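You operate a simulated robot arm through the tools that you are given. There is no shell and no other tool. Be economical: measure what you need, move in short steps, check, and stop when the job is done.

You run a simulated two-armed robot. Do the job below in one go: nothing can be reset, and whatever is moved stays where it is left.

Task
Take the bath towel from the cover of the ironing board and hang it over the cord of the line.
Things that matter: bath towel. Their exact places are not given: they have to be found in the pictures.

Only the result counts: the job must be done as asked and must still hold three seconds after the hand-in. Knocking over, shifting, dropping, spilling or breaking anything else fails it. Lids that push on must go on centred and level and be pressed home; caps that screw on are set level and turned clockwise until they are tight. Flat cloth is picked up by pressing the open fingertips on it (5 to 10 N) and closing them slowly along it; thin cloth reads only 2 to 8 mm in the jaws.

Robot
Two 7-joint arms with two-finger parallel grippers on one trunk, on a base that drives. Base frame: it is fixed to the floor where the robot stands at the start and does not move with it; the origin is under the middle of the robot, x ahead of it, y to its left, z up. Units: m, degrees, N and s.
The left shoulder is at the start at [0.07, 0.163, 1.37], the right one opposite. With the tool pointing down near the work surface each hand reaches from about 0.1 to 0.78 m from the robot's upright axis, wherever it stands, measured 20 degrees to its own side. Payload 3.43 kg a hand.
The tool frame of a hand sits at the grasp point between the pads (the TCP): z along the fingers, y along the line on which they close. The tips reach 0.034 m beyond it. The gripper opens to 0.128 m. The fingers are 0.024 m wide and 0.012 m thick; the gripper's body (0.048 by 0.13 m) begins 0.096 m behind the TCP.
Orientation is told as [roll, pitch, yaw] about the base's x, y, z axes, in that order, counted from this pose: with the fingers straight down and closing along the base's y, the tool's x points along the base's -x, its y along +y and its z along -z.

Tools
- The arms move only by the tool play_rows. It takes "left_motion", "right_motion" or both (then of equal length, played together; a hand with none holds still); each is text: rows parted by semicolons, each of 7 numbers parted by spaces: the shift along the tool's x, y, z in m, then the turn, a rotation vector about the tool's x, y, z in degrees, then the gripper command, from -1 (fully open) to 1 (shut), values between in proportion. In form: x y z wx wy wz jaw; .... A call has 1 to 10 rows; each row shifts and turns the commanded pose from where the row before left it, along the tool's axes as they then stand. Each row takes 0.2 s and may step no farther than 0.05 m and 8.6 degrees from the row before; otherwise, or with a gripper value out of range, the whole call is refused. A pose out of reach is approached as far as the arm can. The call stops where the force on the tool passes 40 N (or 10 N more than at its start, if that is more) or the arm is blocked; 0.2 s more then pass. Each finger travels about 0.153 m/s and halts on what it meets, pressing with about 40 N; the grip force reading is that of the motor and also rises with nothing between the fingers. The clock runs only during rows and for 0.2 s after the last one: add rows that do not move to give the fingers time. The reply holds the time, the measured pose of the TCP, the force on the tool along the base axes, the opening and the grip force, in the units named above and with some noise.
- Cameras (640 x 400 px; columns grow to the right, rows downward): "scene" is now at [0.1345, -0.0312, 1.5981]; the picture's right is [-0.35, -0.94, 0.00], its down [-0.53, 0.20, -0.82] and it looks along [0.77, -0.29, -0.57] (base axes); focal length 214 px, centre (320, 200). "left" rides on the left gripper at [0.076, 0.011, -0.16] in its tool frame; the picture's right is [-0.15, 0.99, 0.00], its down [-0.88, -0.13, -0.46] and it looks along [-0.45, -0.07, 0.89] (tool axes); focal length 234 px, centre (320, 200). "right" rides on the right gripper at [0.076, -0.011, -0.16] in its tool frame; the picture's right is [0.15, 0.99, 0.00], its down [-0.88, 0.13, -0.46] and it looks along [-0.45, 0.07, 0.89] (tool axes); focal length 234 px, centre (320, 200).
- get_image(camera): a new picture of that camera. No time passes.
- lift_body(by): slides the trunk up (or, below 0, down) by that many m; the arms and the scene camera ride with it, the base frame stays. It gives what a move gives, with no picture.
- drive_base(legs): drives the robot by 1 to 6 legs, each [ahead, left, turn to the left] in m, m and degrees, along the robot's own axes; the way and the turn of a leg run together, so that a leg with both is an arc; at most 1.5 m and 180 degrees a leg. The arms and the cameras ride along, it lands a little off, and it stops where it bumps. It gives what a move gives.
- head_to(pan, tilt): turns the head with the scene camera to pan (to the left, within 86 degrees either way) and tilt (down, from -29 to 69), counted from straight ahead of the robot. It gives what a move gives.
- pixel_to_xyz(camera, pixels): for up to 12 pixels [column, row] of the newest picture of that camera ("zoom" is the newest enlarged one), the place [x, y, z] in the base frame of the surface seen there, good to about 0.002 m. No time passes.
- close_up(camera, box): a new picture of the part [left, top, right, bottom] of that camera's present view, enlarged. No time passes.
- close_job(): hands the job in; it is judged then, once.

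Work in short steps. Measure before you move; look again where a grasp or a placing could have gone wrong, and mend it. You have 80 turns and 62 pictures in all, those below and enlarged ones among them. Open the grippers and draw the arms clear of the work before you hand the job in, unless the task says otherwise; then end with one line.

The tools are called after ">>>" by a JSON object that holds its "fn" and its "kwargs". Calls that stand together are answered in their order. play_rows: Moves the arms, as the interface text tells. Its arguments: {"type":"object","properties":{"left_motion":{"type":"string"},"right_motion":{"type":"string"}},"required":[]} The other tools are called the same way: lift_body (by) slides the trunk up or down; drive_base (legs) drives the base; head_to (pan, tilt) turns the head that bears the scene camera; get_image (camera) takes a picture; pixel_to_xyz (camera, pixels) gives the place of the surface under pixels of a picture; close_up (camera, box) takes an enlarged picture of a part of a camera's view; close_job () hands the job in.

At the start:

```text
time: 0.0
left_eef_pos: [0.5176, 0.066, 1.6005]
left_tcp_rot: [0.0, 0.0, 0.2]
left_wrist_force: [0.6, -0.3, -0.8]
left_opening: 0.1279
left_grasp_force: 0.0
right_eef_pos: [0.5318, -0.4598, 1.5283]
right_tcp_rot: [0.0, 0.0, 0.0]
right_wrist_force: [0.6, 0.9, 0.3]
right_opening: 0.1278
right_grasp_force: 0.0
trunk travel left (down, up): [-0.85, 0.09]
robot x, y, heading: [0.0006, 0.0002, 0.2]
head pan, tilt: [-20.4, 34.8]
```

scene: 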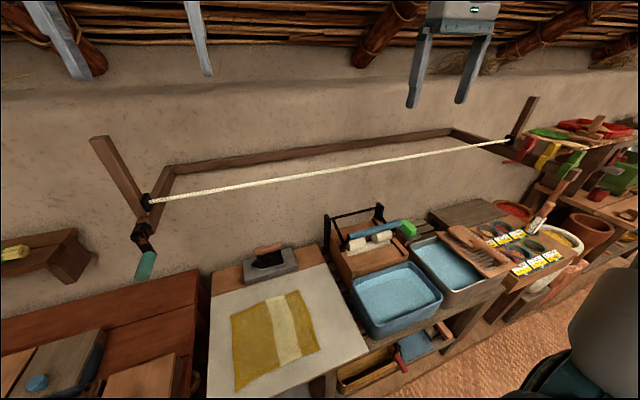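
right: 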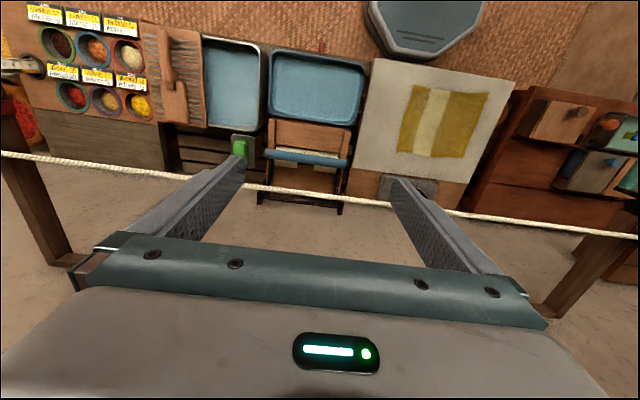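
left: 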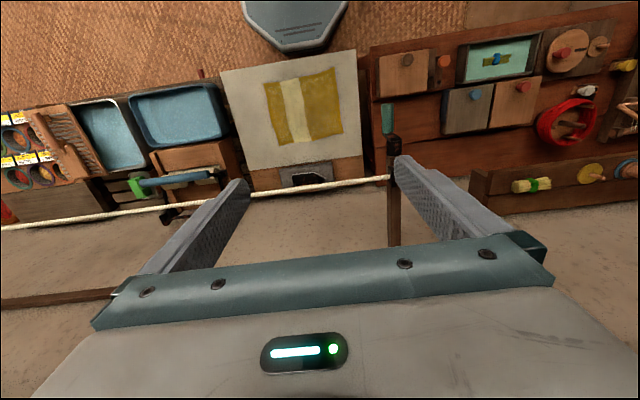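

The towel is the yellow cloth with a pale band at about (275,340) in the scene picture, and the cord runs from (150,200) to (508,141). I measure the towel corners, board and cord.

>>> {"fn": "pixel_to_xyz", "kwargs": {"camera": "scene", "pixels": [[232, 316], [299, 291], [319, 349], [237, 389], [275, 340], [220, 300], [345, 340], [152, 200], [250, 184], [350, 168], [430, 155], [508, 141]]}}

>>> {"fn": "close_up", "kwargs": {"camera": "scene", "box": [190, 230, 390, 400]}}

```text
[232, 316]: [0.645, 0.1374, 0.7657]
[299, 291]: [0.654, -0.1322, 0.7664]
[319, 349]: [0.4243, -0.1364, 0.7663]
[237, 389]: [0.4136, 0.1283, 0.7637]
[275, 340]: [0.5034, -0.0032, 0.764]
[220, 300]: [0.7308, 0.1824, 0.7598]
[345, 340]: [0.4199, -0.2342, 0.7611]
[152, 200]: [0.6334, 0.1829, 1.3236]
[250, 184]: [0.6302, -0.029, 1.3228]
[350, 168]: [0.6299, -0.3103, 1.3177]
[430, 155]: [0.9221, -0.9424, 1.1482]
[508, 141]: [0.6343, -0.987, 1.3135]
```

```text
2.35 times, centred on (290, 315) of scene
```

zoom: 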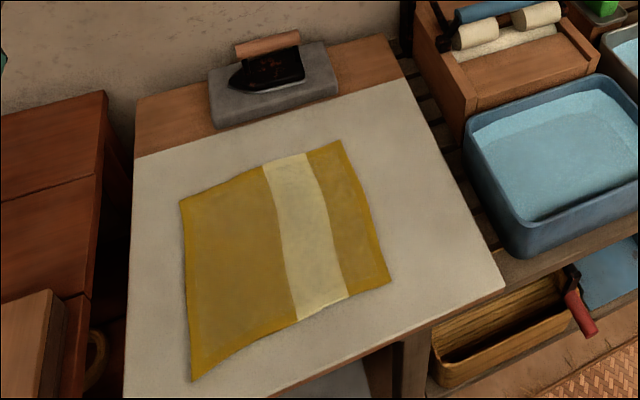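

The towel lies flat at z≈0.765, x 0.42–0.65, y −0.136 to 0.13. The cord is at x≈0.63, z≈1.32. I'll draw both hands back from the cord and bring them down over the near edge.

>>> {"fn": "play_rows", "kwargs": {"left_motion": "0.036 0 0 0 0 0 0; 0.036 0 0 0 0 0 0; 0 0.003 0.048 0 0 0 0; 0 0.003 0.048 0 0 0 0; 0 0.003 0.048 0 0 0 0; 0 0.003 0.048 0 0 0 0; 0 0.003 0.048 0 0 0 0; 0 0.003 0.048 0 0 0 0; 0 0.003 0.048 0 0 0 0; 0 0.003 0.048 0 0 0 0", "right_motion": "0.041 0 0 0 0 0 0; 0.041 0 0 0 0 0 0; 0 0.038 0.03 0 0 0 0; 0 0.038 0.03 0 0 0 0; 0 0.038 0.03 0 0 0 0; 0 0.038 0.03 0 0 0 0; 0 0.038 0.03 0 0 0 0; 0 0.038 0.03 0 0 0 0; 0 0.038 0.03 0 0 0 0; 0 0.038 0.03 0 0 0 0"}}

```text
time: 2.2
left_eef_pos: [0.4516, 0.0898, 1.2174]
left_tcp_rot: [-0.2, 0.2, 0.2]
left_wrist_force: [-0.1, -0.3, -0.4]
left_opening: 0.0635
left_grasp_force: 0.0
right_eef_pos: [0.452, -0.1556, 1.2842]
right_tcp_rot: [0.1, 0.1, 0.1]
right_wrist_force: [0.5, -1.4, -0.2]
right_opening: 0.0639
right_grasp_force: 0.1
trunk travel left (down, up): [-0.85, 0.09]
robot x, y, heading: [0.0037, 0.0034, -0.2]
head pan, tilt: [-20.4, 34.8]
```

Both hands are down without trouble. I continue to z≈0.84 above the near edge.

>>> {"fn": "play_rows", "kwargs": {"left_motion": "0 0 0.037 0 0 0 0; 0 0 0.037 0 0 0 0; 0 0 0.037 0 0 0 0; 0 0 0.037 0 0 0 0; 0 0 0.037 0 0 0 0; 0 0 0.037 0 0 0 0; 0 0 0.037 0 0 0 0; 0 0 0.037 0 0 0 0; 0 0 0.037 0 0 0 0; 0 0 0.037 0 0 0 0", "right_motion": "0 0.0057 0.044 0 0 0 0; 0 0.0057 0.044 0 0 0 0; 0 0.0057 0.044 0 0 0 0; 0 0.0057 0.044 0 0 0 0; 0 0.0057 0.044 0 0 0 0; 0 0.0057 0.044 0 0 0 0; 0 0.0057 0.044 0 0 0 0; 0 0.0057 0.044 0 0 0 0; 0 0.0057 0.044 0 0 0 0; 0 0.0057 0.044 0 0 0 0"}}

>>> {"fn": "get_image", "kwargs": {"camera": "scene"}}

>>> {"fn": "get_image", "kwargs": {"camera": "left"}}

>>> {"fn": "get_image", "kwargs": {"camera": "right"}}

```text
time: 4.4
left_eef_pos: [0.4456, 0.0881, 0.8474]
left_tcp_rot: [0.0, 0.0, 0.1]
left_wrist_force: [-0.3, -0.5, -0.2]
left_opening: 0.0637
left_grasp_force: 0.1
right_eef_pos: [0.441, -0.2518, 0.9899]
right_tcp_rot: [0.1, -0.1, -0.1]
right_wrist_force: [0.6, -0.3, -0.1]
right_opening: 0.0641
right_grasp_force: 0.1
right hand out of reach, approached as far as the arm can: row 4, 5, 6, 7, 8, 9, 10
trunk travel left (down, up): [-0.85, 0.09]
robot x, y, heading: [0.0012, -0.0003, -0.1]
head pan, tilt: [-20.4, 34.8]
```

```text
57 pictures are left
```

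scene: 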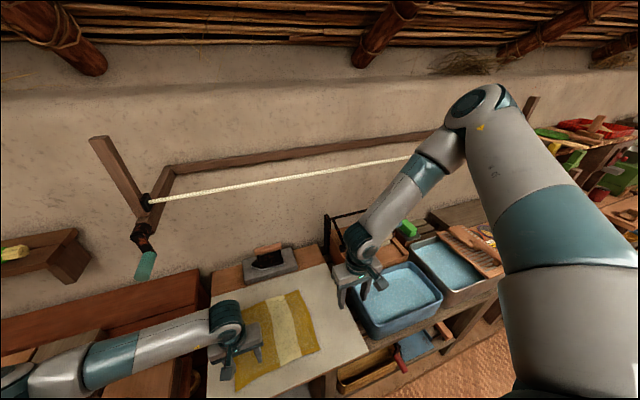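

```text
56 pictures are left
```

left: 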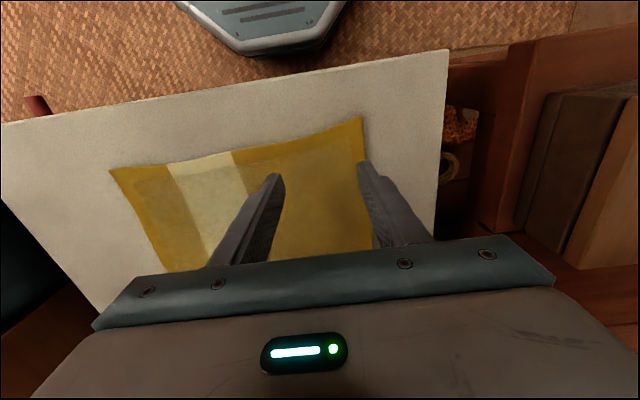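

```text
55 pictures are left
```

right: 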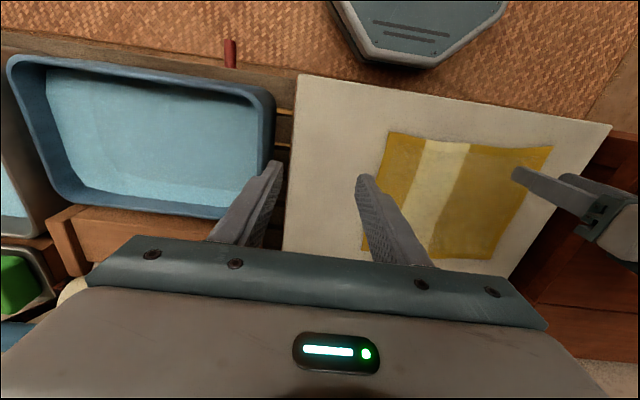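

The left hand is over its corner, but the right one stopped at y −0.25, z 0.99 with its elbow high at about (480,100). I measure the elbow and forearm to see how that arm is folded.

>>> {"fn": "pixel_to_xyz", "kwargs": {"camera": "scene", "pixels": [[480, 105], [450, 145], [520, 150], [545, 220], [430, 175], [395, 205], [370, 240], [230, 310], [150, 350], [60, 375], [560, 290], [15, 385]]}}

```text
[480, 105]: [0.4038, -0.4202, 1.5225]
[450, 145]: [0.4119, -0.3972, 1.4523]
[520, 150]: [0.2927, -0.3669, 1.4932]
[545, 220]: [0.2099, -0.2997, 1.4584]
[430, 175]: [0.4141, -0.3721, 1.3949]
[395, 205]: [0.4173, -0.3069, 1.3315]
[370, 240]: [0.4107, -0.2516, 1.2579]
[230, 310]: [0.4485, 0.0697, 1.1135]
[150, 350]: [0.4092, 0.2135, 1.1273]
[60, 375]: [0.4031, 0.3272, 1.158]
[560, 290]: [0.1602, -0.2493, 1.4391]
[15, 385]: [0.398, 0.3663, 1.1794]
```

The right elbow is stuck high (z≈1.5), so going low with that arm fold is bad. I'll raise both hands back to the fold that worked, and use the trunk to go down instead.

>>> {"fn": "play_rows", "kwargs": {"left_motion": "0 0 -0.037 0 0 0 0; 0 0 -0.037 0 0 0 0; 0 0 -0.037 0 0 0 0; 0 0 -0.037 0 0 0 0; 0 0 -0.037 0 0 0 0; 0 0 -0.037 0 0 0 0; 0 0 -0.037 0 0 0 0; 0 0 -0.037 0 0 0 0; 0 0 -0.037 0 0 0 0; 0 0 -0.037 0 0 0 0", "right_motion": "0 0 -0.03 0 0 0 0; 0 0 -0.03 0 0 0 0; 0 0 -0.03 0 0 0 0; 0 0 -0.03 0 0 0 0; 0 0 -0.03 0 0 0 0; 0 0 -0.03 0 0 0 0; 0 0 -0.03 0 0 0 0; 0 0 -0.03 0 0 0 0; 0 0 -0.03 0 0 0 0; 0 0 -0.03 0 0 0 0"}}

```text
time: 6.6
left_eef_pos: [0.4431, 0.0886, 1.2186]
left_tcp_rot: [0.0, -0.1, 0.1]
left_wrist_force: [0.2, 1.1, 0.2]
left_opening: 0.064
left_grasp_force: 0.0
right_eef_pos: [0.4333, -0.252, 1.2853]
right_tcp_rot: [0.0, -0.1, -0.1]
right_wrist_force: [-0.8, 0.1, 0.4]
right_opening: 0.0642
right_grasp_force: 0.0
trunk travel left (down, up): [-0.85, 0.09]
robot x, y, heading: [0.0015, 0.0002, -0.2]
head pan, tilt: [-20.4, 34.8]
```

The right hand is free again. I bring it in to y≈−0.10 and level both at z≈1.28.

>>> {"fn": "play_rows", "kwargs": {"left_motion": "0 0 -0.016 0 0 0 0; 0 0 -0.016 0 0 0 0; 0 0 -0.016 0 0 0 0; 0 0 -0.016 0 0 0 0; 0 0 0 0 0 0 0", "right_motion": "-0.003 0.0385 0 0 0 0 0; -0.003 0.0385 0 0 0 0 0; -0.003 0.0385 0 0 0 0 0; -0.003 0.0385 0 0 0 0 0; 0 0 0 0 0 0 0"}}

>>> {"fn": "get_image", "kwargs": {"camera": "scene"}}

```text
time: 7.8
left_eef_pos: [0.4448, 0.0883, 1.2802]
left_tcp_rot: [0.0, 0.0, 0.2]
left_wrist_force: [-0.3, 0.1, 0.0]
left_opening: 0.0639
left_grasp_force: 0.1
right_eef_pos: [0.4477, -0.1116, 1.2904]
right_tcp_rot: [0.0, 0.0, 0.0]
right_wrist_force: [-0.1, 0.2, 0.2]
right_opening: 0.064
right_grasp_force: 0.1
right hand out of reach, approached as far as the arm can: row 4
trunk travel left (down, up): [-0.85, 0.09]
robot x, y, heading: [0.0026, -0.0007, 0.1]
head pan, tilt: [-20.4, 34.8]
```

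```text
54 pictures are left
```

scene: 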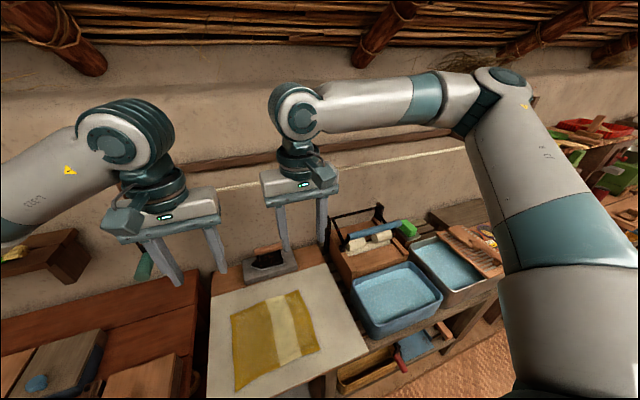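

The right hand reaches y≈−0.11 at best, so I shift the base 0.03 m left to get it well onto the cloth, then lower the trunk by 0.40.

>>> {"fn": "drive_base", "kwargs": {"legs": [[0, 0.03, 0]]}}

>>> {"fn": "lift_body", "kwargs": {"by": -0.4}}

>>> {"fn": "get_image", "kwargs": {"camera": "right"}}

>>> {"fn": "get_image", "kwargs": {"camera": "left"}}

```text
time: 8.6
left_eef_pos: [0.4442, 0.111, 1.2821]
left_tcp_rot: [0.3, 0.0, -0.1]
left_wrist_force: [-0.8, -0.1, 0.5]
left_opening: 0.0639
left_grasp_force: 0.1
right_eef_pos: [0.4482, -0.0897, 1.289]
right_tcp_rot: [0.4, 0.0, -0.2]
right_wrist_force: [-0.2, -0.3, 0.2]
right_opening: 0.0639
right_grasp_force: 0.0
trunk travel left (down, up): [-0.85, 0.09]
robot x, y, heading: [-0.0006, 0.0316, 0.0]
head pan, tilt: [-20.4, 34.8]
```

```text
time: 12.5
left_eef_pos: [0.4453, 0.1173, 0.8824]
left_tcp_rot: [-0.1, 0.0, -0.1]
left_wrist_force: [0.8, -0.3, -0.1]
left_opening: 0.0641
left_grasp_force: 0.1
right_eef_pos: [0.448, -0.0814, 0.8904]
right_tcp_rot: [0.0, 0.1, -0.1]
right_wrist_force: [-0.5, -0.7, 0.2]
right_opening: 0.0639
right_grasp_force: 0.0
trunk travel left (down, up): [-0.45, 0.49]
robot x, y, heading: [0.0013, 0.0294, 0.1]
head pan, tilt: [-20.4, 34.8]
```

```text
53 pictures are left
```

right: 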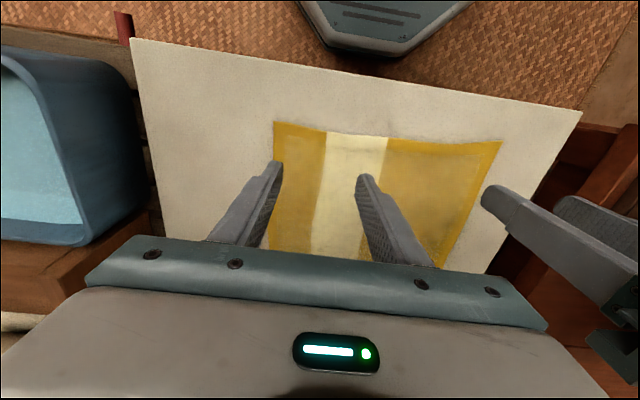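

```text
52 pictures are left
```

left: 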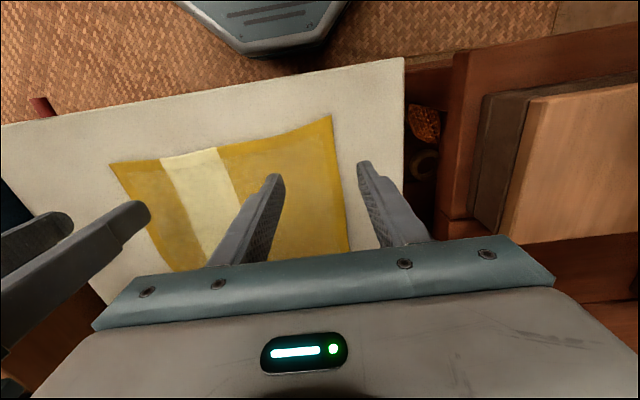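

The left hand needs to come 0.03 m right; the right hand goes 0.008 m outward. I then lower both to about 1 cm above contact.

>>> {"fn": "play_rows", "kwargs": {"left_motion": "0 -0.015 0 0 0 0 0; 0 -0.014 0 0 0 0 0; 0 0 0.036 0 0 0 0; 0 0 0.034 0 0 0 0; 0 0 0 0 0 0 0", "right_motion": "0 -0.004 0 0 0 0 0; 0 -0.004 0 0 0 0 0; 0 0 0.04 0 0 0 0; 0 0 0.038 0 0 0 0; 0 0 0 0 0 0 0"}}

>>> {"fn": "get_image", "kwargs": {"camera": "right"}}

>>> {"fn": "get_image", "kwargs": {"camera": "left"}}

```text
time: 13.7
left_eef_pos: [0.4553, 0.0792, 0.8469]
left_tcp_rot: [0.6, -4.7, -0.7]
left_wrist_force: [-0.1, 0.0, 0.5]
left_opening: 0.0641
left_grasp_force: 0.1
right_eef_pos: [0.4475, -0.1018, 0.8205]
right_tcp_rot: [0.7, -0.3, -0.7]
right_wrist_force: [0.7, -0.4, -0.2]
right_opening: 0.0641
right_grasp_force: 0.2
trunk travel left (down, up): [-0.45, 0.49]
robot x, y, heading: [0.0044, 0.0343, -0.8]
head pan, tilt: [-20.4, 34.8]
```

```text
51 pictures are left
```

right: 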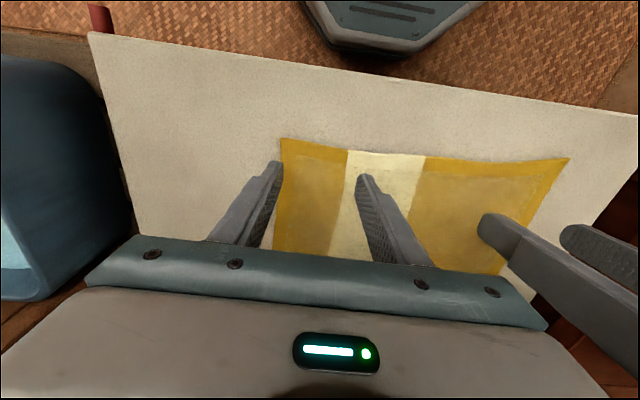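

```text
50 pictures are left
```

left: 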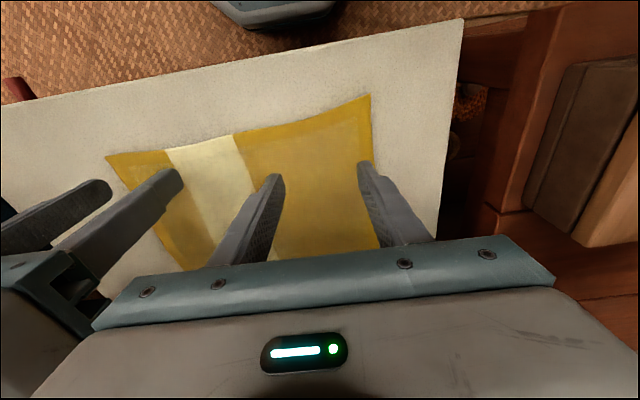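

The left hand lagged (z 0.847, pitch −4.7) and the base jostled, so something may be touching. I look from the scene camera, turned down and leftward.

>>> {"fn": "get_image", "kwargs": {"camera": "scene"}}

>>> {"fn": "head_to", "kwargs": {"pan": 35, "tilt": 35}}

>>> {"fn": "get_image", "kwargs": {"camera": "scene"}}

```text
49 pictures are left
```

scene: 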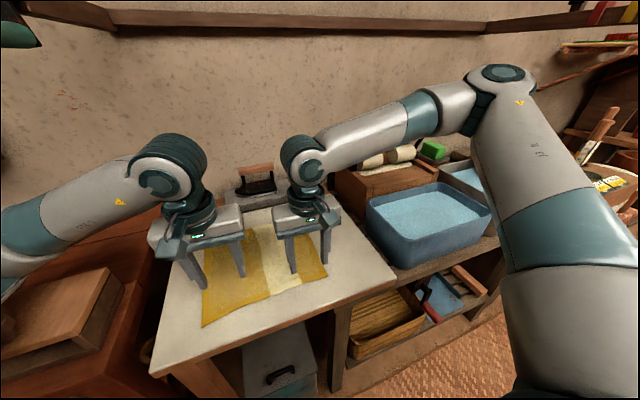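

```text
time: 14.9
left_eef_pos: [0.4558, 0.0805, 0.8492]
left_tcp_rot: [0.5, -4.9, -0.6]
left_wrist_force: [0.1, 0.0, 0.6]
left_opening: 0.0641
left_grasp_force: 0.0
right_eef_pos: [0.4463, -0.1003, 0.8211]
right_tcp_rot: [0.7, -0.3, -0.7]
right_wrist_force: [1.2, -0.4, 0.2]
right_opening: 0.0642
right_grasp_force: 0.1
trunk travel left (down, up): [-0.45, 0.49]
robot x, y, heading: [0.0018, 0.0329, -0.5]
head pan, tilt: [35.0, 35.0]
```

```text
48 pictures are left
```

scene: 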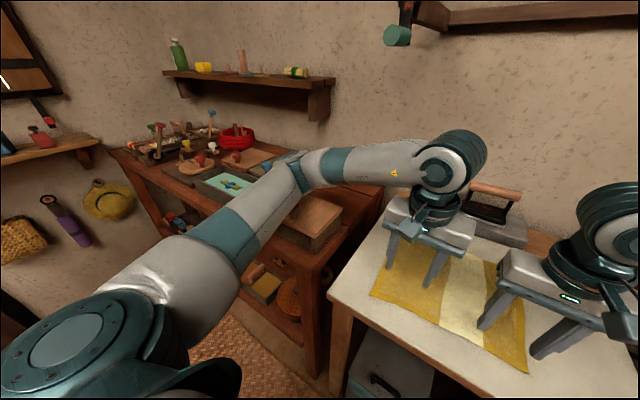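

The left elbow at about (295,170) sits near the wooden blocks on the workbench; I measure the clearance.

>>> {"fn": "pixel_to_xyz", "kwargs": {"camera": "scene", "pixels": [[296, 175], [270, 195], [230, 235], [310, 212], [335, 205], [300, 235], [350, 165], [285, 215], [325, 232], [240, 180], [430, 180], [180, 250]]}}

>>> {"fn": "close_up", "kwargs": {"camera": "scene", "box": [180, 110, 400, 280]}}

```text
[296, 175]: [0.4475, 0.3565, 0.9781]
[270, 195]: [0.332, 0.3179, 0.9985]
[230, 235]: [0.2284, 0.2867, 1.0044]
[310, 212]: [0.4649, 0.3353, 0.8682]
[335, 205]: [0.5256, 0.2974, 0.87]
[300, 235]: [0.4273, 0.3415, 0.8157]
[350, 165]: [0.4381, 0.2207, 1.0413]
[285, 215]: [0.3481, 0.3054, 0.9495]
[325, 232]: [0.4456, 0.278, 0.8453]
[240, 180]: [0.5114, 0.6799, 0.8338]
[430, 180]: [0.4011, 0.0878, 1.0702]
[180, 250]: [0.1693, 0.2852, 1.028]
```

```text
2.35 times, centred on (290, 195) of scene
```

zoom: 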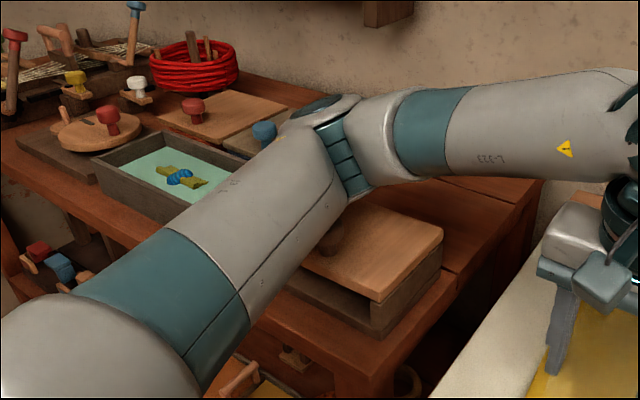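

The left elbow (z≈0.95 at x 0.4, y 0.35) is against the knob of a box on the bench. I raise the trunk at once; then I'll back the base off so both arms can work more stretched out with elbows clear.

>>> {"fn": "lift_body", "kwargs": {"by": 0.25}}

>>> {"fn": "get_image", "kwargs": {"camera": "scene"}}

```text
time: 17.5
left_eef_pos: [0.4413, 0.0901, 1.0702]
left_tcp_rot: [-0.3, -1.0, 0.3]
left_wrist_force: [-1.3, 0.2, 0.0]
left_opening: 0.0643
left_grasp_force: 0.1
right_eef_pos: [0.4421, -0.0909, 1.071]
right_tcp_rot: [-0.1, -0.4, -0.3]
right_wrist_force: [-0.6, 0.9, 0.4]
right_opening: 0.0641
right_grasp_force: 0.0
trunk travel left (down, up): [-0.7, 0.24]
robot x, y, heading: [0.0013, 0.0304, -0.2]
head pan, tilt: [35.0, 35.0]
```

```text
46 pictures are left
```

scene: 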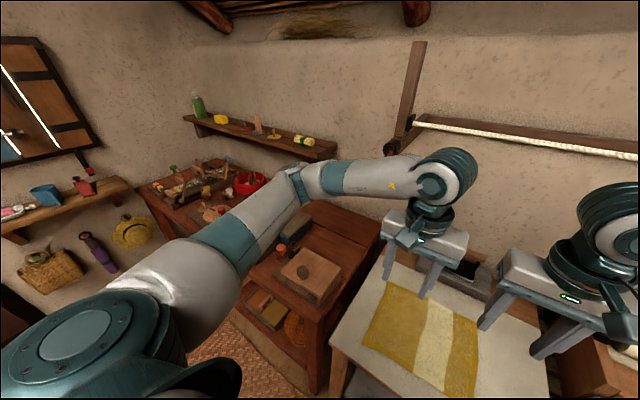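

The arm is off the box, which still stands in its place. Now I back the base off 0.2 m.

>>> {"fn": "drive_base", "kwargs": {"legs": [[-0.2, 0, 0]]}}

>>> {"fn": "play_rows", "kwargs": {"left_motion": "-0.04 0 0 0 0 0 0; -0.04 0 0 0 0 0 0; -0.04 0 0 0 0 0 0; -0.04 0 0 0 0 0 0; -0.035 0 0.02 0 0 0 0; 0 0 0.04 0 0 0 0; 0 0 0.04 0 0 0 0; 0 0 0.04 0 0 0 0; 0 0 0.04 0 0 0 0; 0 0 0 0 0 0 0", "right_motion": "-0.04 0 0 0 0 0 0; -0.04 0 0 0 0 0 0; -0.04 0 0 0 0 0 0; -0.04 0 0 0 0 0 0; -0.035 0 0.02 0 0 0 0; 0 0 0.04 0 0 0 0; 0 0 0.04 0 0 0 0; 0 0 0.04 0 0 0 0; 0 0 0.04 0 0 0 0; 0 0 0 0 0 0 0"}}

>>> {"fn": "get_image", "kwargs": {"camera": "scene"}}

```text
time: 19.1
left_eef_pos: [0.2535, 0.0907, 1.0589]
left_tcp_rot: [-0.1, 0.1, -0.1]
left_wrist_force: [0.4, -0.6, 0.8]
left_opening: 0.0639
left_grasp_force: 0.0
right_eef_pos: [0.2569, -0.0921, 1.0631]
right_tcp_rot: [0.1, 0.0, -0.2]
right_wrist_force: [-0.3, -0.6, 0.5]
right_opening: 0.064
right_grasp_force: 0.1
trunk travel left (down, up): [-0.7, 0.24]
robot x, y, heading: [-0.1903, 0.0285, -0.2]
head pan, tilt: [35.0, 35.0]
```

```text
time: 21.2
left_eef_pos: [0.4496, 0.0884, 0.8815]
left_tcp_rot: [-0.1, -0.1, -0.1]
left_wrist_force: [-0.1, 0.2, -0.2]
left_opening: 0.0641
left_grasp_force: 0.0
right_eef_pos: [0.3871, -0.1956, 0.9215]
right_tcp_rot: [0.2, -0.2, -0.3]
right_wrist_force: [-1.2, 0.1, 1.0]
right_opening: 0.064
right_grasp_force: 0.0
right hand out of reach, approached as far as the arm can: row 2, 3, 4, 5, 6, 7, 8, 9
trunk travel left (down, up): [-0.7, 0.24]
robot x, y, heading: [-0.193, 0.0329, -0.1]
head pan, tilt: [35.0, 35.0]
```

```text
45 pictures are left
```

scene: 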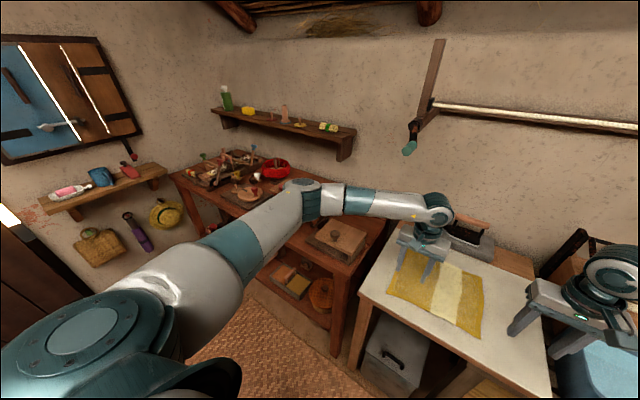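

The left arm behaves, but the right one is held by a joint limit again. I look at the right arm's fold.

>>> {"fn": "head_to", "kwargs": {"pan": -35, "tilt": 30}}

>>> {"fn": "get_image", "kwargs": {"camera": "scene"}}

```text
time: 22.7
left_eef_pos: [0.4508, 0.0869, 0.8802]
left_tcp_rot: [0.0, 0.0, -0.1]
left_wrist_force: [-0.2, 0.0, 0.0]
left_opening: 0.0637
left_grasp_force: 0.1
right_eef_pos: [0.3877, -0.1952, 0.9225]
right_tcp_rot: [0.2, -0.1, -0.3]
right_wrist_force: [0.1, 0.2, 0.1]
right_opening: 0.064
right_grasp_force: 0.0
trunk travel left (down, up): [-0.7, 0.24]
robot x, y, heading: [-0.1884, 0.0301, 0.0]
head pan, tilt: [-35.0, 30.0]
```

```text
44 pictures are left
```

scene: 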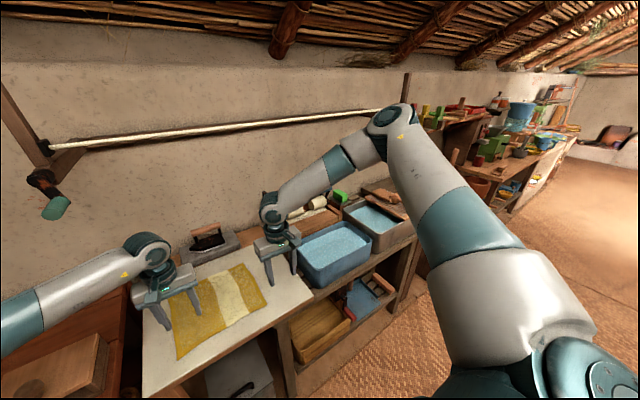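

The right elbow is up while the left one lies outward; the limit may be the wrist roll. I lift the right hand a little and yaw it 40° to the left, then test moving inward.

>>> {"fn": "play_rows", "kwargs": {"right_motion": "0 0 -0.04 0 0 0 0; 0 0 -0.04 0 0 -8 0; 0 0 0 0 0 -8 0; 0 0 0 0 0 -8 0; 0 0 0 0 0 -8 0; 0 0 0 0 0 -8 0; 0 0 0 0 0 0 0"}}

>>> {"fn": "play_rows", "kwargs": {"right_motion": "-0.02 0.02 0 0 0 0 0; -0.02 0.02 0 0 0 0 0; -0.02 0.02 0 0 0 0 0; 0 0 0 0 0 0 0"}}

```text
time: 24.3
left_eef_pos: [0.4497, 0.0879, 0.882]
left_tcp_rot: [-0.1, 0.0, -0.2]
left_wrist_force: [0.1, -0.6, 0.2]
left_opening: 0.0642
left_grasp_force: 0.0
right_eef_pos: [0.3867, -0.195, 1.0049]
right_tcp_rot: [0.0, 0.0, 39.9]
right_wrist_force: [-0.1, 0.0, 0.0]
right_opening: 0.0639
right_grasp_force: 0.1
trunk travel left (down, up): [-0.7, 0.24]
robot x, y, heading: [-0.1926, 0.0299, -0.1]
head pan, tilt: [-35.0, 30.0]
```

```text
time: 25.3
left_eef_pos: [0.4518, 0.0887, 0.8806]
left_tcp_rot: [0.0, 0.0, -0.2]
left_wrist_force: [0.7, 0.5, 0.7]
left_opening: 0.0641
left_grasp_force: 0.1
right_eef_pos: [0.3814, -0.138, 1.0153]
right_tcp_rot: [0.1, -0.1, 39.8]
right_wrist_force: [-0.4, -0.6, 0.4]
right_opening: 0.0641
right_grasp_force: 0.1
right hand out of reach, approached as far as the arm can: row 2, 3
trunk travel left (down, up): [-0.7, 0.24]
robot x, y, heading: [-0.1918, 0.0269, 0.0]
head pan, tilt: [-35.0, 30.0]
```

Still limited, so it's the elbow-up fold itself. I'll raise the trunk and take the right hand back and out into free space, then low, to make that elbow come down.

>>> {"fn": "lift_body", "kwargs": {"by": 0.2}}

>>> {"fn": "play_rows", "kwargs": {"right_motion": "0 -0.02 0 0 0 8 0; 0 -0.02 0 0 0 8 0; 0 -0.02 0 0 0 8 0; 0 -0.02 0 0 0 8 0; 0 -0.02 0 0 0 8 0; 0.04 -0.02 0 0 0 0 0; 0.04 -0.02 0 0 0 0 0; 0.04 -0.02 0 0 0 0 0; 0.04 -0.02 0 0 0 0 0; 0 0 0 0 0 0 0"}}

>>> {"fn": "play_rows", "kwargs": {"right_motion": "0 0 0.045 0 0 0 0; 0 0 0.045 0 0 0 0; 0 0 0.045 0 0 0 0; 0 0 0.045 0 0 0 0; 0 0 0.045 0 0 0 0; 0 0 0.045 0 0 0 0; 0 0 0.045 0 0 0 0; 0 0 0.045 0 0 0 0; 0 0 0.045 0 0 0 0; 0 0 0 0 0 0 0"}}

>>> {"fn": "get_image", "kwargs": {"camera": "scene"}}

```text
time: 27.4
left_eef_pos: [0.4506, 0.087, 1.0799]
left_tcp_rot: [0.0, 0.0, -0.1]
left_wrist_force: [-0.1, 0.1, -0.1]
left_opening: 0.0638
left_grasp_force: 0.1
right_eef_pos: [0.3816, -0.1375, 1.2156]
right_tcp_rot: [0.1, 0.0, 39.9]
right_wrist_force: [-0.3, -1.0, -0.1]
right_opening: 0.0639
right_grasp_force: 0.0
trunk travel left (down, up): [-0.9, 0.04]
robot x, y, heading: [-0.1912, 0.0295, -0.1]
head pan, tilt: [-35.0, 30.0]
```

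```text
time: 29.6
left_eef_pos: [0.451, 0.0881, 1.0802]
left_tcp_rot: [-0.1, 0.0, -0.1]
left_wrist_force: [-0.7, -0.3, -0.4]
left_opening: 0.064
left_grasp_force: 0.1
right_eef_pos: [0.2598, -0.3076, 1.2166]
right_tcp_rot: [0.1, 0.0, -0.2]
right_wrist_force: [1.0, 0.4, 0.7]
right_opening: 0.0641
right_grasp_force: 0.1
trunk travel left (down, up): [-0.9, 0.04]
robot x, y, heading: [-0.1903, 0.0313, -0.3]
head pan, tilt: [-35.0, 30.0]
```

```text
time: 31.8
left_eef_pos: [0.4504, 0.0882, 1.0813]
left_tcp_rot: [0.1, -0.1, -0.1]
left_wrist_force: [0.3, 0.0, -0.4]
left_opening: 0.0641
left_grasp_force: 0.0
right_eef_pos: [0.2537, -0.3271, 0.9824]
right_tcp_rot: [0.2, -0.1, -0.1]
right_wrist_force: [-0.6, 0.5, -0.1]
right_opening: 0.0641
right_grasp_force: 0.1
right hand out of reach, approached as far as the arm can: row 6, 7, 8, 9
trunk travel left (down, up): [-0.9, 0.04]
robot x, y, heading: [-0.1901, 0.0294, -0.3]
head pan, tilt: [-35.0, 30.0]
```

```text
43 pictures are left
```

scene: 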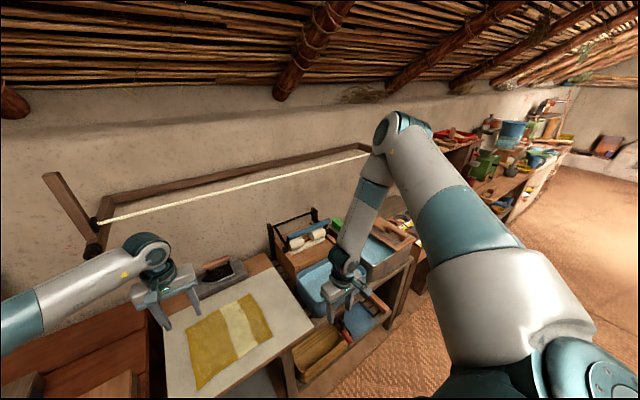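

The elbow stays up. At the start it was low, so I send the right hand back to its starting place relative to the robot (high and out) to see whether the elbow drops.

>>> {"fn": "play_rows", "kwargs": {"right_motion": "0 0 -0.048 0 0 0 0; 0 0 -0.048 0 0 0 0; 0 0 -0.048 0 0 0 0; 0 0 -0.048 0 0 0 0; 0 0 -0.048 0 0 0 0; 0 0 -0.048 0 0 0 0; 0 -0.02 -0.044 0 0 0 0; 0 -0.02 -0.044 0 0 0 0; 0 -0.02 -0.044 0 0 0 0; 0 -0.02 -0.044 0 0 0 0"}}

>>> {"fn": "play_rows", "kwargs": {"right_motion": "-0.02 -0.01 -0.04 0 0 0 0; -0.02 -0.01 -0.04 0 0 0 0; -0.02 -0.01 -0.04 0 0 0 0; -0.02 -0.01 0 0 0 0 0; 0 0 0 0 0 0 0; 0 0 0 0 0 0 0"}}

>>> {"fn": "get_image", "kwargs": {"camera": "scene"}}

```text
time: 34.0
left_eef_pos: [0.4499, 0.0881, 1.0817]
left_tcp_rot: [-0.1, -0.1, -0.2]
left_wrist_force: [-0.6, -0.7, -0.6]
left_opening: 0.0641
left_grasp_force: 0.1
right_eef_pos: [0.2552, -0.4062, 1.4463]
right_tcp_rot: [0.1, -0.2, -0.2]
right_wrist_force: [-0.7, -0.7, 0.4]
right_opening: 0.0641
right_grasp_force: 0.0
trunk travel left (down, up): [-0.9, 0.04]
robot x, y, heading: [-0.1899, 0.0281, -0.2]
head pan, tilt: [-35.0, 30.0]
```

```text
time: 35.4
left_eef_pos: [0.45, 0.0892, 1.0812]
left_tcp_rot: [-0.1, -0.2, -0.1]
left_wrist_force: [-0.5, -0.2, 0.5]
left_opening: 0.0641
left_grasp_force: 0.0
right_eef_pos: [0.3317, -0.4457, 1.563]
right_tcp_rot: [0.1, 0.0, -0.2]
right_wrist_force: [0.0, 0.3, -0.1]
right_opening: 0.064
right_grasp_force: 0.0
trunk travel left (down, up): [-0.9, 0.04]
robot x, y, heading: [-0.1894, 0.0285, -0.2]
head pan, tilt: [-35.0, 30.0]
```

```text
42 pictures are left
```

scene: 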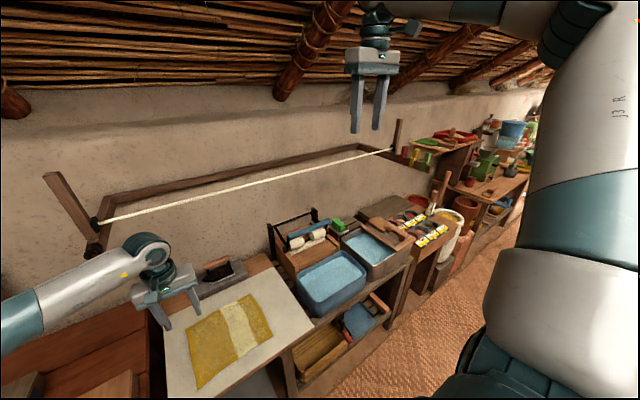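

The elbow is even higher. I try the left arm's own route mirrored: take the right hand inward while high, and look at the elbow.

>>> {"fn": "play_rows", "kwargs": {"right_motion": "0 0.04 -0.01 0 0 0 0; 0 0.04 -0.01 0 0 0 0; 0 0.04 -0.01 0 0 0 0; 0 0.04 -0.01 0 0 0 0; 0 0.04 -0.01 0 0 0 0; 0 0.04 -0.01 0 0 0 0; 0 0.04 -0.01 0 0 0 0; 0 0.04 -0.01 0 0 0 0; 0 0.03 0 0 0 0 0; 0 0 0 0 0 0 0"}}

>>> {"fn": "get_image", "kwargs": {"camera": "scene"}}

```text
time: 37.6
left_eef_pos: [0.452, 0.0871, 1.0795]
left_tcp_rot: [0.0, 0.0, -0.1]
left_wrist_force: [-0.1, -0.7, -1.0]
left_opening: 0.064
left_grasp_force: 0.1
right_eef_pos: [0.3077, -0.1667, 1.6074]
right_tcp_rot: [0.3, -0.1, -0.2]
right_wrist_force: [0.6, 0.4, 0.5]
right_opening: 0.064
right_grasp_force: 0.1
right hand out of reach, approached as far as the arm can: row 7, 8, 9
trunk travel left (down, up): [-0.9, 0.04]
robot x, y, heading: [-0.1902, 0.0296, -0.1]
head pan, tilt: [-35.0, 30.0]
```

```text
41 pictures are left
```

scene: 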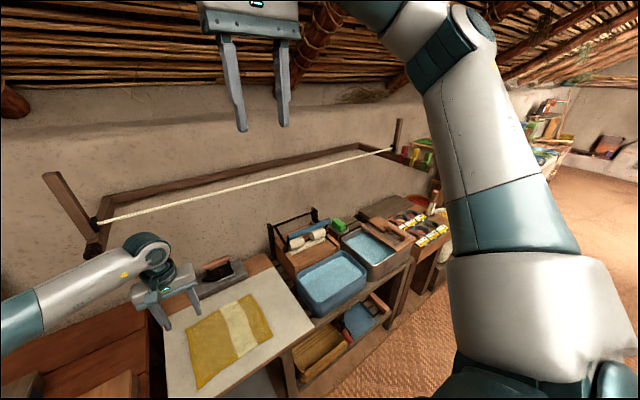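

The right arm keeps meeting a limit inward, so I'll do this with the left hand alone: pinch the middle of the near edge. First I draw the right hand out of the way and shift the base 0.1 m to the right.

>>> {"fn": "play_rows", "kwargs": {"right_motion": "0.01 -0.04 0 0 0 0 0; 0.01 -0.04 0 0 0 0 0; 0.01 -0.04 0 0 0 0 0; 0.01 -0.04 0 0 0 0 0; 0.02 -0.04 0 0 0 0 0; 0.02 -0.04 0 0 0 0 0; 0.02 -0.04 0 0 0 0 0; 0 0 0 0 0 0 0"}}

>>> {"fn": "drive_base", "kwargs": {"legs": [[0.1, -0.1, 0]]}}

>>> {"fn": "lift_body", "kwargs": {"by": -0.05}}

```text
time: 39.4
left_eef_pos: [0.4507, 0.0877, 1.0801]
left_tcp_rot: [-0.1, -0.1, 0.0]
left_wrist_force: [-0.3, -0.3, 0.1]
left_opening: 0.0641
left_grasp_force: 0.0
right_eef_pos: [0.2045, -0.4472, 1.6104]
right_tcp_rot: [0.1, 0.0, -0.1]
right_wrist_force: [1.1, 0.0, 0.5]
right_opening: 0.0639
right_grasp_force: 0.1
trunk travel left (down, up): [-0.9, 0.04]
robot x, y, heading: [-0.1895, 0.0302, -0.1]
head pan, tilt: [-35.0, 30.0]
```

```text
time: 40.8
left_eef_pos: [0.552, -0.0118, 1.0819]
left_tcp_rot: [-0.1, -0.2, -0.2]
left_wrist_force: [-0.1, 0.7, 0.5]
left_opening: 0.0641
left_grasp_force: 0.0
right_eef_pos: [0.3042, -0.5449, 1.611]
right_tcp_rot: [0.0, -0.3, -0.3]
right_wrist_force: [-0.7, 0.1, 0.9]
right_opening: 0.0642
right_grasp_force: 0.2
trunk travel left (down, up): [-0.9, 0.04]
robot x, y, heading: [-0.088, -0.0665, -0.6]
head pan, tilt: [-35.0, 30.0]
```

```text
time: 41.7
left_eef_pos: [0.5532, -0.0149, 1.0318]
left_tcp_rot: [0.0, 0.0, -0.1]
left_wrist_force: [0.0, -0.1, -0.1]
left_opening: 0.064
left_grasp_force: 0.1
right_eef_pos: [0.3066, -0.5482, 1.5587]
right_tcp_rot: [0.1, -0.1, -0.4]
right_wrist_force: [-0.4, -0.2, -0.2]
right_opening: 0.0641
right_grasp_force: 0.1
trunk travel left (down, up): [-0.85, 0.09]
robot x, y, heading: [-0.0902, -0.0693, -0.3]
head pan, tilt: [-35.0, 30.0]
```

Now the left hand goes to the middle of the near edge, (0.437, −0.003), and down to z≈0.83.

>>> {"fn": "play_rows", "kwargs": {"left_motion": "0.039 0.004 0 0 0 0 -0.2; 0.039 0.004 0 0 0 0 -0.2; 0.038 0.004 0 0 0 0 -0.2; 0 0 0.04 0 0 0 -0.2; 0 0 0.04 0 0 0 -0.2; 0 0 0.04 0 0 0 -0.2; 0 0 0.04 0 0 0 -0.2; 0 0 0.04 0 0 0 -0.2; 0 0 0 0 0 0 -0.2"}}

>>> {"fn": "head_to", "kwargs": {"pan": 10, "tilt": 45}}

>>> {"fn": "get_image", "kwargs": {"camera": "scene"}}

>>> {"fn": "get_image", "kwargs": {"camera": "left"}}

```text
time: 43.7
left_eef_pos: [0.4362, -0.0008, 0.8301]
left_tcp_rot: [0.0, -0.1, -0.2]
left_wrist_force: [0.2, 0.2, 0.0]
left_opening: 0.0766
left_grasp_force: 0.1
right_eef_pos: [0.3056, -0.5485, 1.5596]
right_tcp_rot: [0.1, -0.1, -0.4]
right_wrist_force: [-0.4, 0.6, 0.6]
right_opening: 0.0639
right_grasp_force: 0.2
trunk travel left (down, up): [-0.85, 0.09]
robot x, y, heading: [-0.0913, -0.0713, -0.3]
head pan, tilt: [-35.0, 30.0]
```

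```text
time: 44.8
left_eef_pos: [0.4355, -0.0011, 0.8302]
left_tcp_rot: [0.1, 0.0, -0.2]
left_wrist_force: [-0.4, 0.4, 0.1]
left_opening: 0.0768
left_grasp_force: 0.1
right_eef_pos: [0.3046, -0.5471, 1.5596]
right_tcp_rot: [0.1, 0.0, -0.3]
right_wrist_force: [-0.2, 0.3, 0.7]
right_opening: 0.0641
right_grasp_force: 0.2
trunk travel left (down, up): [-0.85, 0.09]
robot x, y, heading: [-0.0888, -0.0703, -0.6]
head pan, tilt: [10.0, 45.0]
```

```text
40 pictures are left
```

scene: 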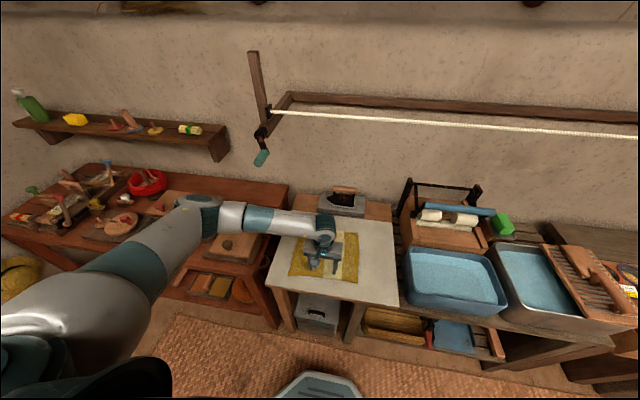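

```text
39 pictures are left
```

left: 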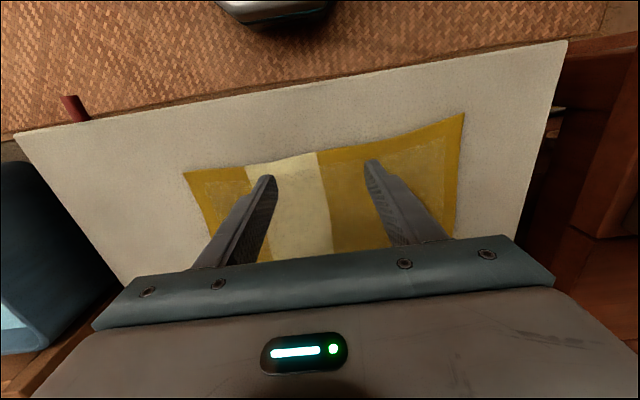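

The fingers straddle the band near the front edge as wanted. I press down in small steps, watching the force.

>>> {"fn": "play_rows", "kwargs": {"left_motion": "0 0 0.012 0 0 0 -0.2; 0 0 0.01 0 0 0 -0.2; 0 0 0.006 0 0 0 -0.2; 0 0 0 0 0 0 -0.2"}}

>>> {"fn": "pixel_to_xyz", "kwargs": {"camera": "left", "pixels": [[320, 153], [290, 156], [350, 148], [320, 200], [265, 180], [375, 165]]}}

```text
time: 45.8
left_eef_pos: [0.4361, -0.0019, 0.8018]
left_tcp_rot: [-0.1, 0.0, -0.2]
left_wrist_force: [0.5, -0.2, -0.8]
left_opening: 0.0767
left_grasp_force: 0.0
right_eef_pos: [0.306, -0.5476, 1.5601]
right_tcp_rot: [0.2, -0.1, -0.3]
right_wrist_force: [0.0, 0.1, 1.3]
right_opening: 0.064
right_grasp_force: 0.2
trunk travel left (down, up): [-0.85, 0.09]
robot x, y, heading: [-0.0892, -0.0671, -0.2]
head pan, tilt: [10.0, 45.0]
```

```text
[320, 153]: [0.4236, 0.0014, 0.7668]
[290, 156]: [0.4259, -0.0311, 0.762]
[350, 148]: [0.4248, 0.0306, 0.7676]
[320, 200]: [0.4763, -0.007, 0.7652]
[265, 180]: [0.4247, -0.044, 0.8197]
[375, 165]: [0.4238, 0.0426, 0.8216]
```

No contact yet (tips at about 0.768). I go down in 2 mm steps.

>>> {"fn": "play_rows", "kwargs": {"left_motion": "0 0 0.002 0 0 0 -0.2; 0 0 0.002 0 0 0 -0.2; 0 0 0.002 0 0 0 -0.2; 0 0 0 0 0 0 -0.2"}}

```text
time: 46.8
left_eef_pos: [0.438, -0.0008, 0.7975]
left_tcp_rot: [0.1, -0.1, -0.2]
left_wrist_force: [-2.1, 0.9, 6.0]
left_opening: 0.0769
left_grasp_force: 0.0
right_eef_pos: [0.306, -0.5479, 1.5585]
right_tcp_rot: [0.1, -0.1, -0.3]
right_wrist_force: [-0.4, 0.6, -0.3]
right_opening: 0.0637
right_grasp_force: 0.0
trunk travel left (down, up): [-0.85, 0.09]
robot x, y, heading: [-0.0874, -0.0704, 0.0]
head pan, tilt: [10.0, 45.0]
```

The force is 6 N, just right. I close slowly along the cloth.

>>> {"fn": "play_rows", "kwargs": {"left_motion": "0 0 0.0005 0 0 0 -0.05; 0 0 0 0 0 0 0.08; 0 0 0 0 0 0 0.2; 0 0 0 0 0 0 0.34; 0 0 0 0 0 0 0.48; 0 0 0 0 0 0 0.62; 0 0 0 0 0 0 0.76; 0 0 0 0 0 0 0.9; 0 0 0 0 0 0 1; 0 0 0 0 0 0 1"}}

>>> {"fn": "get_image", "kwargs": {"camera": "left"}}

```text
time: 49.0
left_eef_pos: [0.4362, -0.0027, 0.7982]
left_tcp_rot: [0.0, -0.1, -0.2]
left_wrist_force: [-0.1, -0.4, 12.2]
left_opening: 0.0047
left_grasp_force: 39.3
right_eef_pos: [0.3053, -0.5489, 1.5598]
right_tcp_rot: [0.1, -0.2, -0.3]
right_wrist_force: [-0.1, 0.0, 0.1]
right_opening: 0.0639
right_grasp_force: 0.2
trunk travel left (down, up): [-0.85, 0.09]
robot x, y, heading: [-0.0903, -0.074, -0.3]
head pan, tilt: [10.0, 45.0]
```

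```text
38 pictures are left
```

left: 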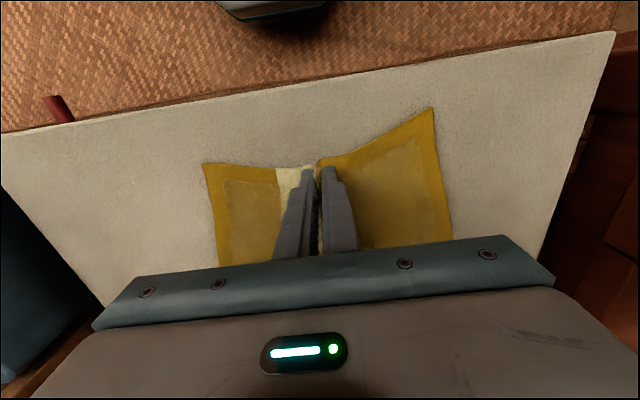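

The opening reads 4.7 mm with cloth gathered between the fingers. I lift slowly, straight up.

>>> {"fn": "play_rows", "kwargs": {"left_motion": "0 0 -0.02 0 0 0 1; 0 0 -0.03 0 0 0 1; 0 0 -0.04 0 0 0 1; 0 0 -0.04 0 0 0 1; 0 0 -0.04 0 0 0 1; 0 0 -0.04 0 0 0 1; 0 0 -0.04 0 0 0 1; 0 0 -0.04 0 0 0 1; 0 0 -0.04 0 0 0 1; 0 0 0 0 0 0 1"}}

>>> {"fn": "get_image", "kwargs": {"camera": "scene"}}

```text
time: 51.2
left_eef_pos: [0.4362, -0.0031, 1.1255]
left_tcp_rot: [0.1, 0.1, -0.1]
left_wrist_force: [0.4, 0.1, -0.9]
left_opening: 0.0046
left_grasp_force: 39.1
right_eef_pos: [0.306, -0.5477, 1.5596]
right_tcp_rot: [0.1, -0.1, -0.3]
right_wrist_force: [-0.6, 0.0, 0.6]
right_opening: 0.064
right_grasp_force: 0.0
trunk travel left (down, up): [-0.85, 0.09]
robot x, y, heading: [-0.0877, -0.0716, -0.1]
head pan, tilt: [10.0, 45.0]
```

```text
37 pictures are left
```

scene: 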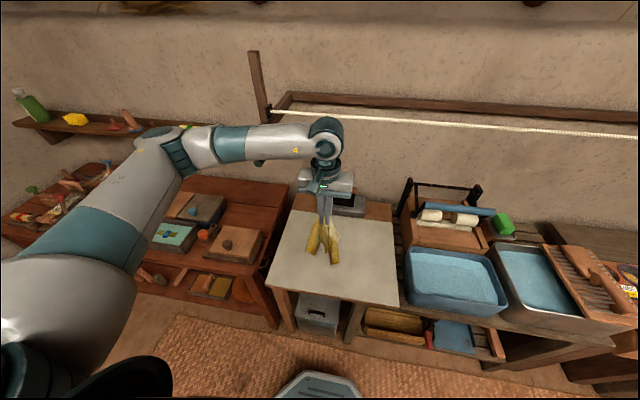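

The towel hangs from the left fingers clear of the board. I raise it to z≈1.41, still in front of the cord, then drive right 0.15 m and ahead 0.09 m.

>>> {"fn": "play_rows", "kwargs": {"left_motion": "0 0 -0.04 0 0 0 1; 0 0 -0.04 0 0 0 1; 0 0 -0.04 0 0 0 1; 0 0 -0.04 0 0 0 1; 0 0 -0.04 0 0 0 1; 0 0 -0.04 0 0 0 1; 0 0 -0.04 0 0 0 1; 0 0 0 0 0 0 1"}}

>>> {"fn": "drive_base", "kwargs": {"legs": [[0, -0.15, 0], [0.09, 0, 0]]}}

>>> {"fn": "head_to", "kwargs": {"pan": 5, "tilt": 25}}

>>> {"fn": "get_image", "kwargs": {"camera": "scene"}}

>>> {"fn": "get_image", "kwargs": {"camera": "left"}}

```text
time: 53.0
left_eef_pos: [0.4407, 0.0007, 1.4056]
left_tcp_rot: [0.0, 0.0, -0.2]
left_wrist_force: [0.3, 0.3, -0.9]
left_opening: 0.0047
left_grasp_force: 39.3
right_eef_pos: [0.307, -0.5477, 1.5593]
right_tcp_rot: [0.1, -0.2, -0.6]
right_wrist_force: [0.1, -0.4, 0.1]
right_opening: 0.0642
right_grasp_force: 0.1
trunk travel left (down, up): [-0.85, 0.09]
robot x, y, heading: [-0.087, -0.0687, -0.7]
head pan, tilt: [10.0, 45.0]
```

```text
time: 55.1
left_eef_pos: [0.5201, -0.1496, 1.4092]
left_tcp_rot: [0.0, -0.4, -0.5]
left_wrist_force: [-0.5, -0.3, 0.2]
left_opening: 0.0047
left_grasp_force: 39.2
right_eef_pos: [0.3824, -0.697, 1.5632]
right_tcp_rot: [0.0, -0.3, -0.6]
right_wrist_force: [-0.9, -0.2, 0.2]
right_opening: 0.0638
right_grasp_force: 0.2
trunk travel left (down, up): [-0.85, 0.09]
robot x, y, heading: [-0.002, -0.2228, -0.7]
head pan, tilt: [10.0, 45.0]
```

```text
time: 55.9
left_eef_pos: [0.5288, -0.1488, 1.405]
left_tcp_rot: [0.0, 0.1, -0.5]
left_wrist_force: [0.1, 0.9, -1.8]
left_opening: 0.0047
left_grasp_force: 39.3
right_eef_pos: [0.3938, -0.6991, 1.5594]
right_tcp_rot: [0.0, -0.1, -0.6]
right_wrist_force: [0.1, -0.9, 0.0]
right_opening: 0.0642
right_grasp_force: 0.1
trunk travel left (down, up): [-0.85, 0.09]
robot x, y, heading: [-0.0006, -0.214, -0.5]
head pan, tilt: [5.0, 25.0]
```

```text
36 pictures are left
```

scene: 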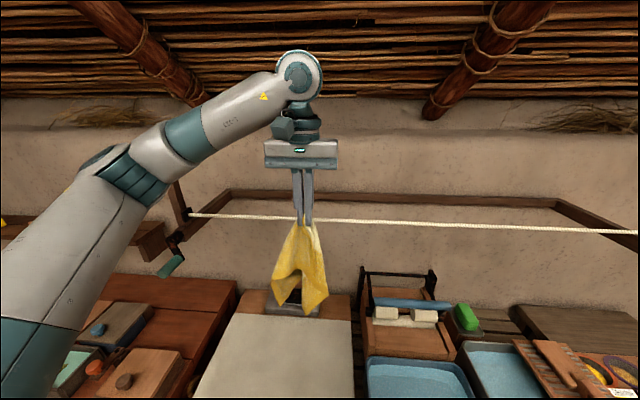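

```text
35 pictures are left
```

left: 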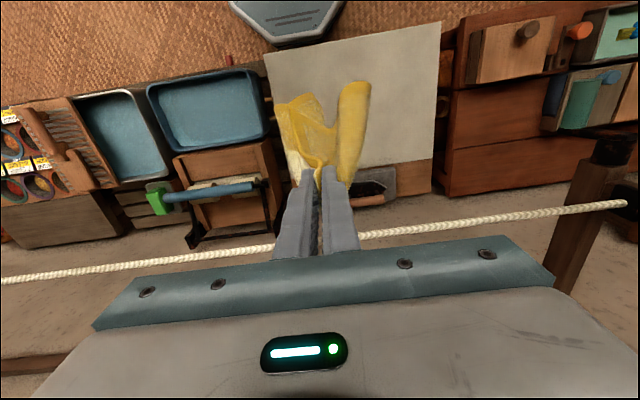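

The towel hangs in front of the cord with the tips about 5 cm above it. I carry it forward over the cord to x≈0.74 in steps.

>>> {"fn": "play_rows", "kwargs": {"left_motion": "-0.035 0 0 0 0 0 1; -0.035 0 0 0 0 0 1; -0.035 0 0 0 0 0 1; -0.035 0 0 0 0 0 1; -0.035 0 0 0 0 0 1; -0.035 0 0 0 0 0 1; 0 0 0 0 0 0 1"}}

>>> {"fn": "get_image", "kwargs": {"camera": "scene"}}

>>> {"fn": "get_image", "kwargs": {"camera": "left"}}

```text
time: 57.5
left_eef_pos: [0.7365, -0.1519, 1.4058]
left_tcp_rot: [0.0, -0.1, -0.5]
left_wrist_force: [-0.3, -0.1, 0.0]
left_opening: 0.0045
left_grasp_force: 39.1
right_eef_pos: [0.3894, -0.6978, 1.5616]
right_tcp_rot: [0.0, -0.1, -0.5]
right_wrist_force: [0.1, -0.6, -1.0]
right_opening: 0.0639
right_grasp_force: 0.0
trunk travel left (down, up): [-0.85, 0.09]
robot x, y, heading: [-0.0021, -0.2159, -0.4]
head pan, tilt: [5.0, 25.0]
```

```text
34 pictures are left
```

scene: 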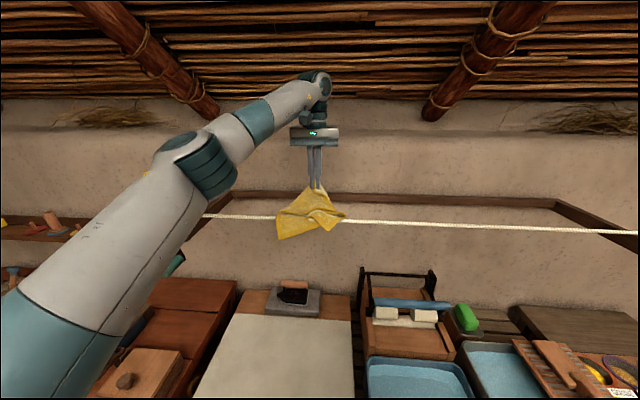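

```text
33 pictures are left
```

left: 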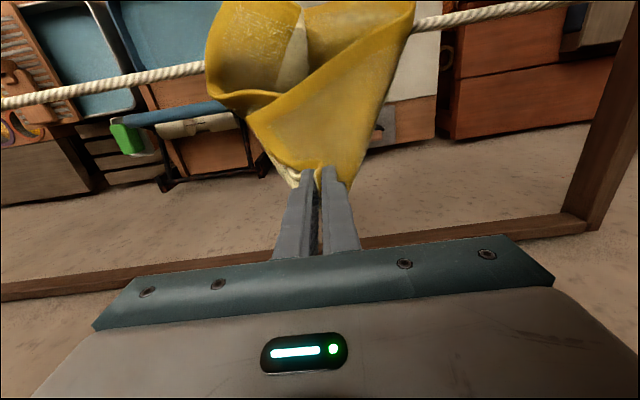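

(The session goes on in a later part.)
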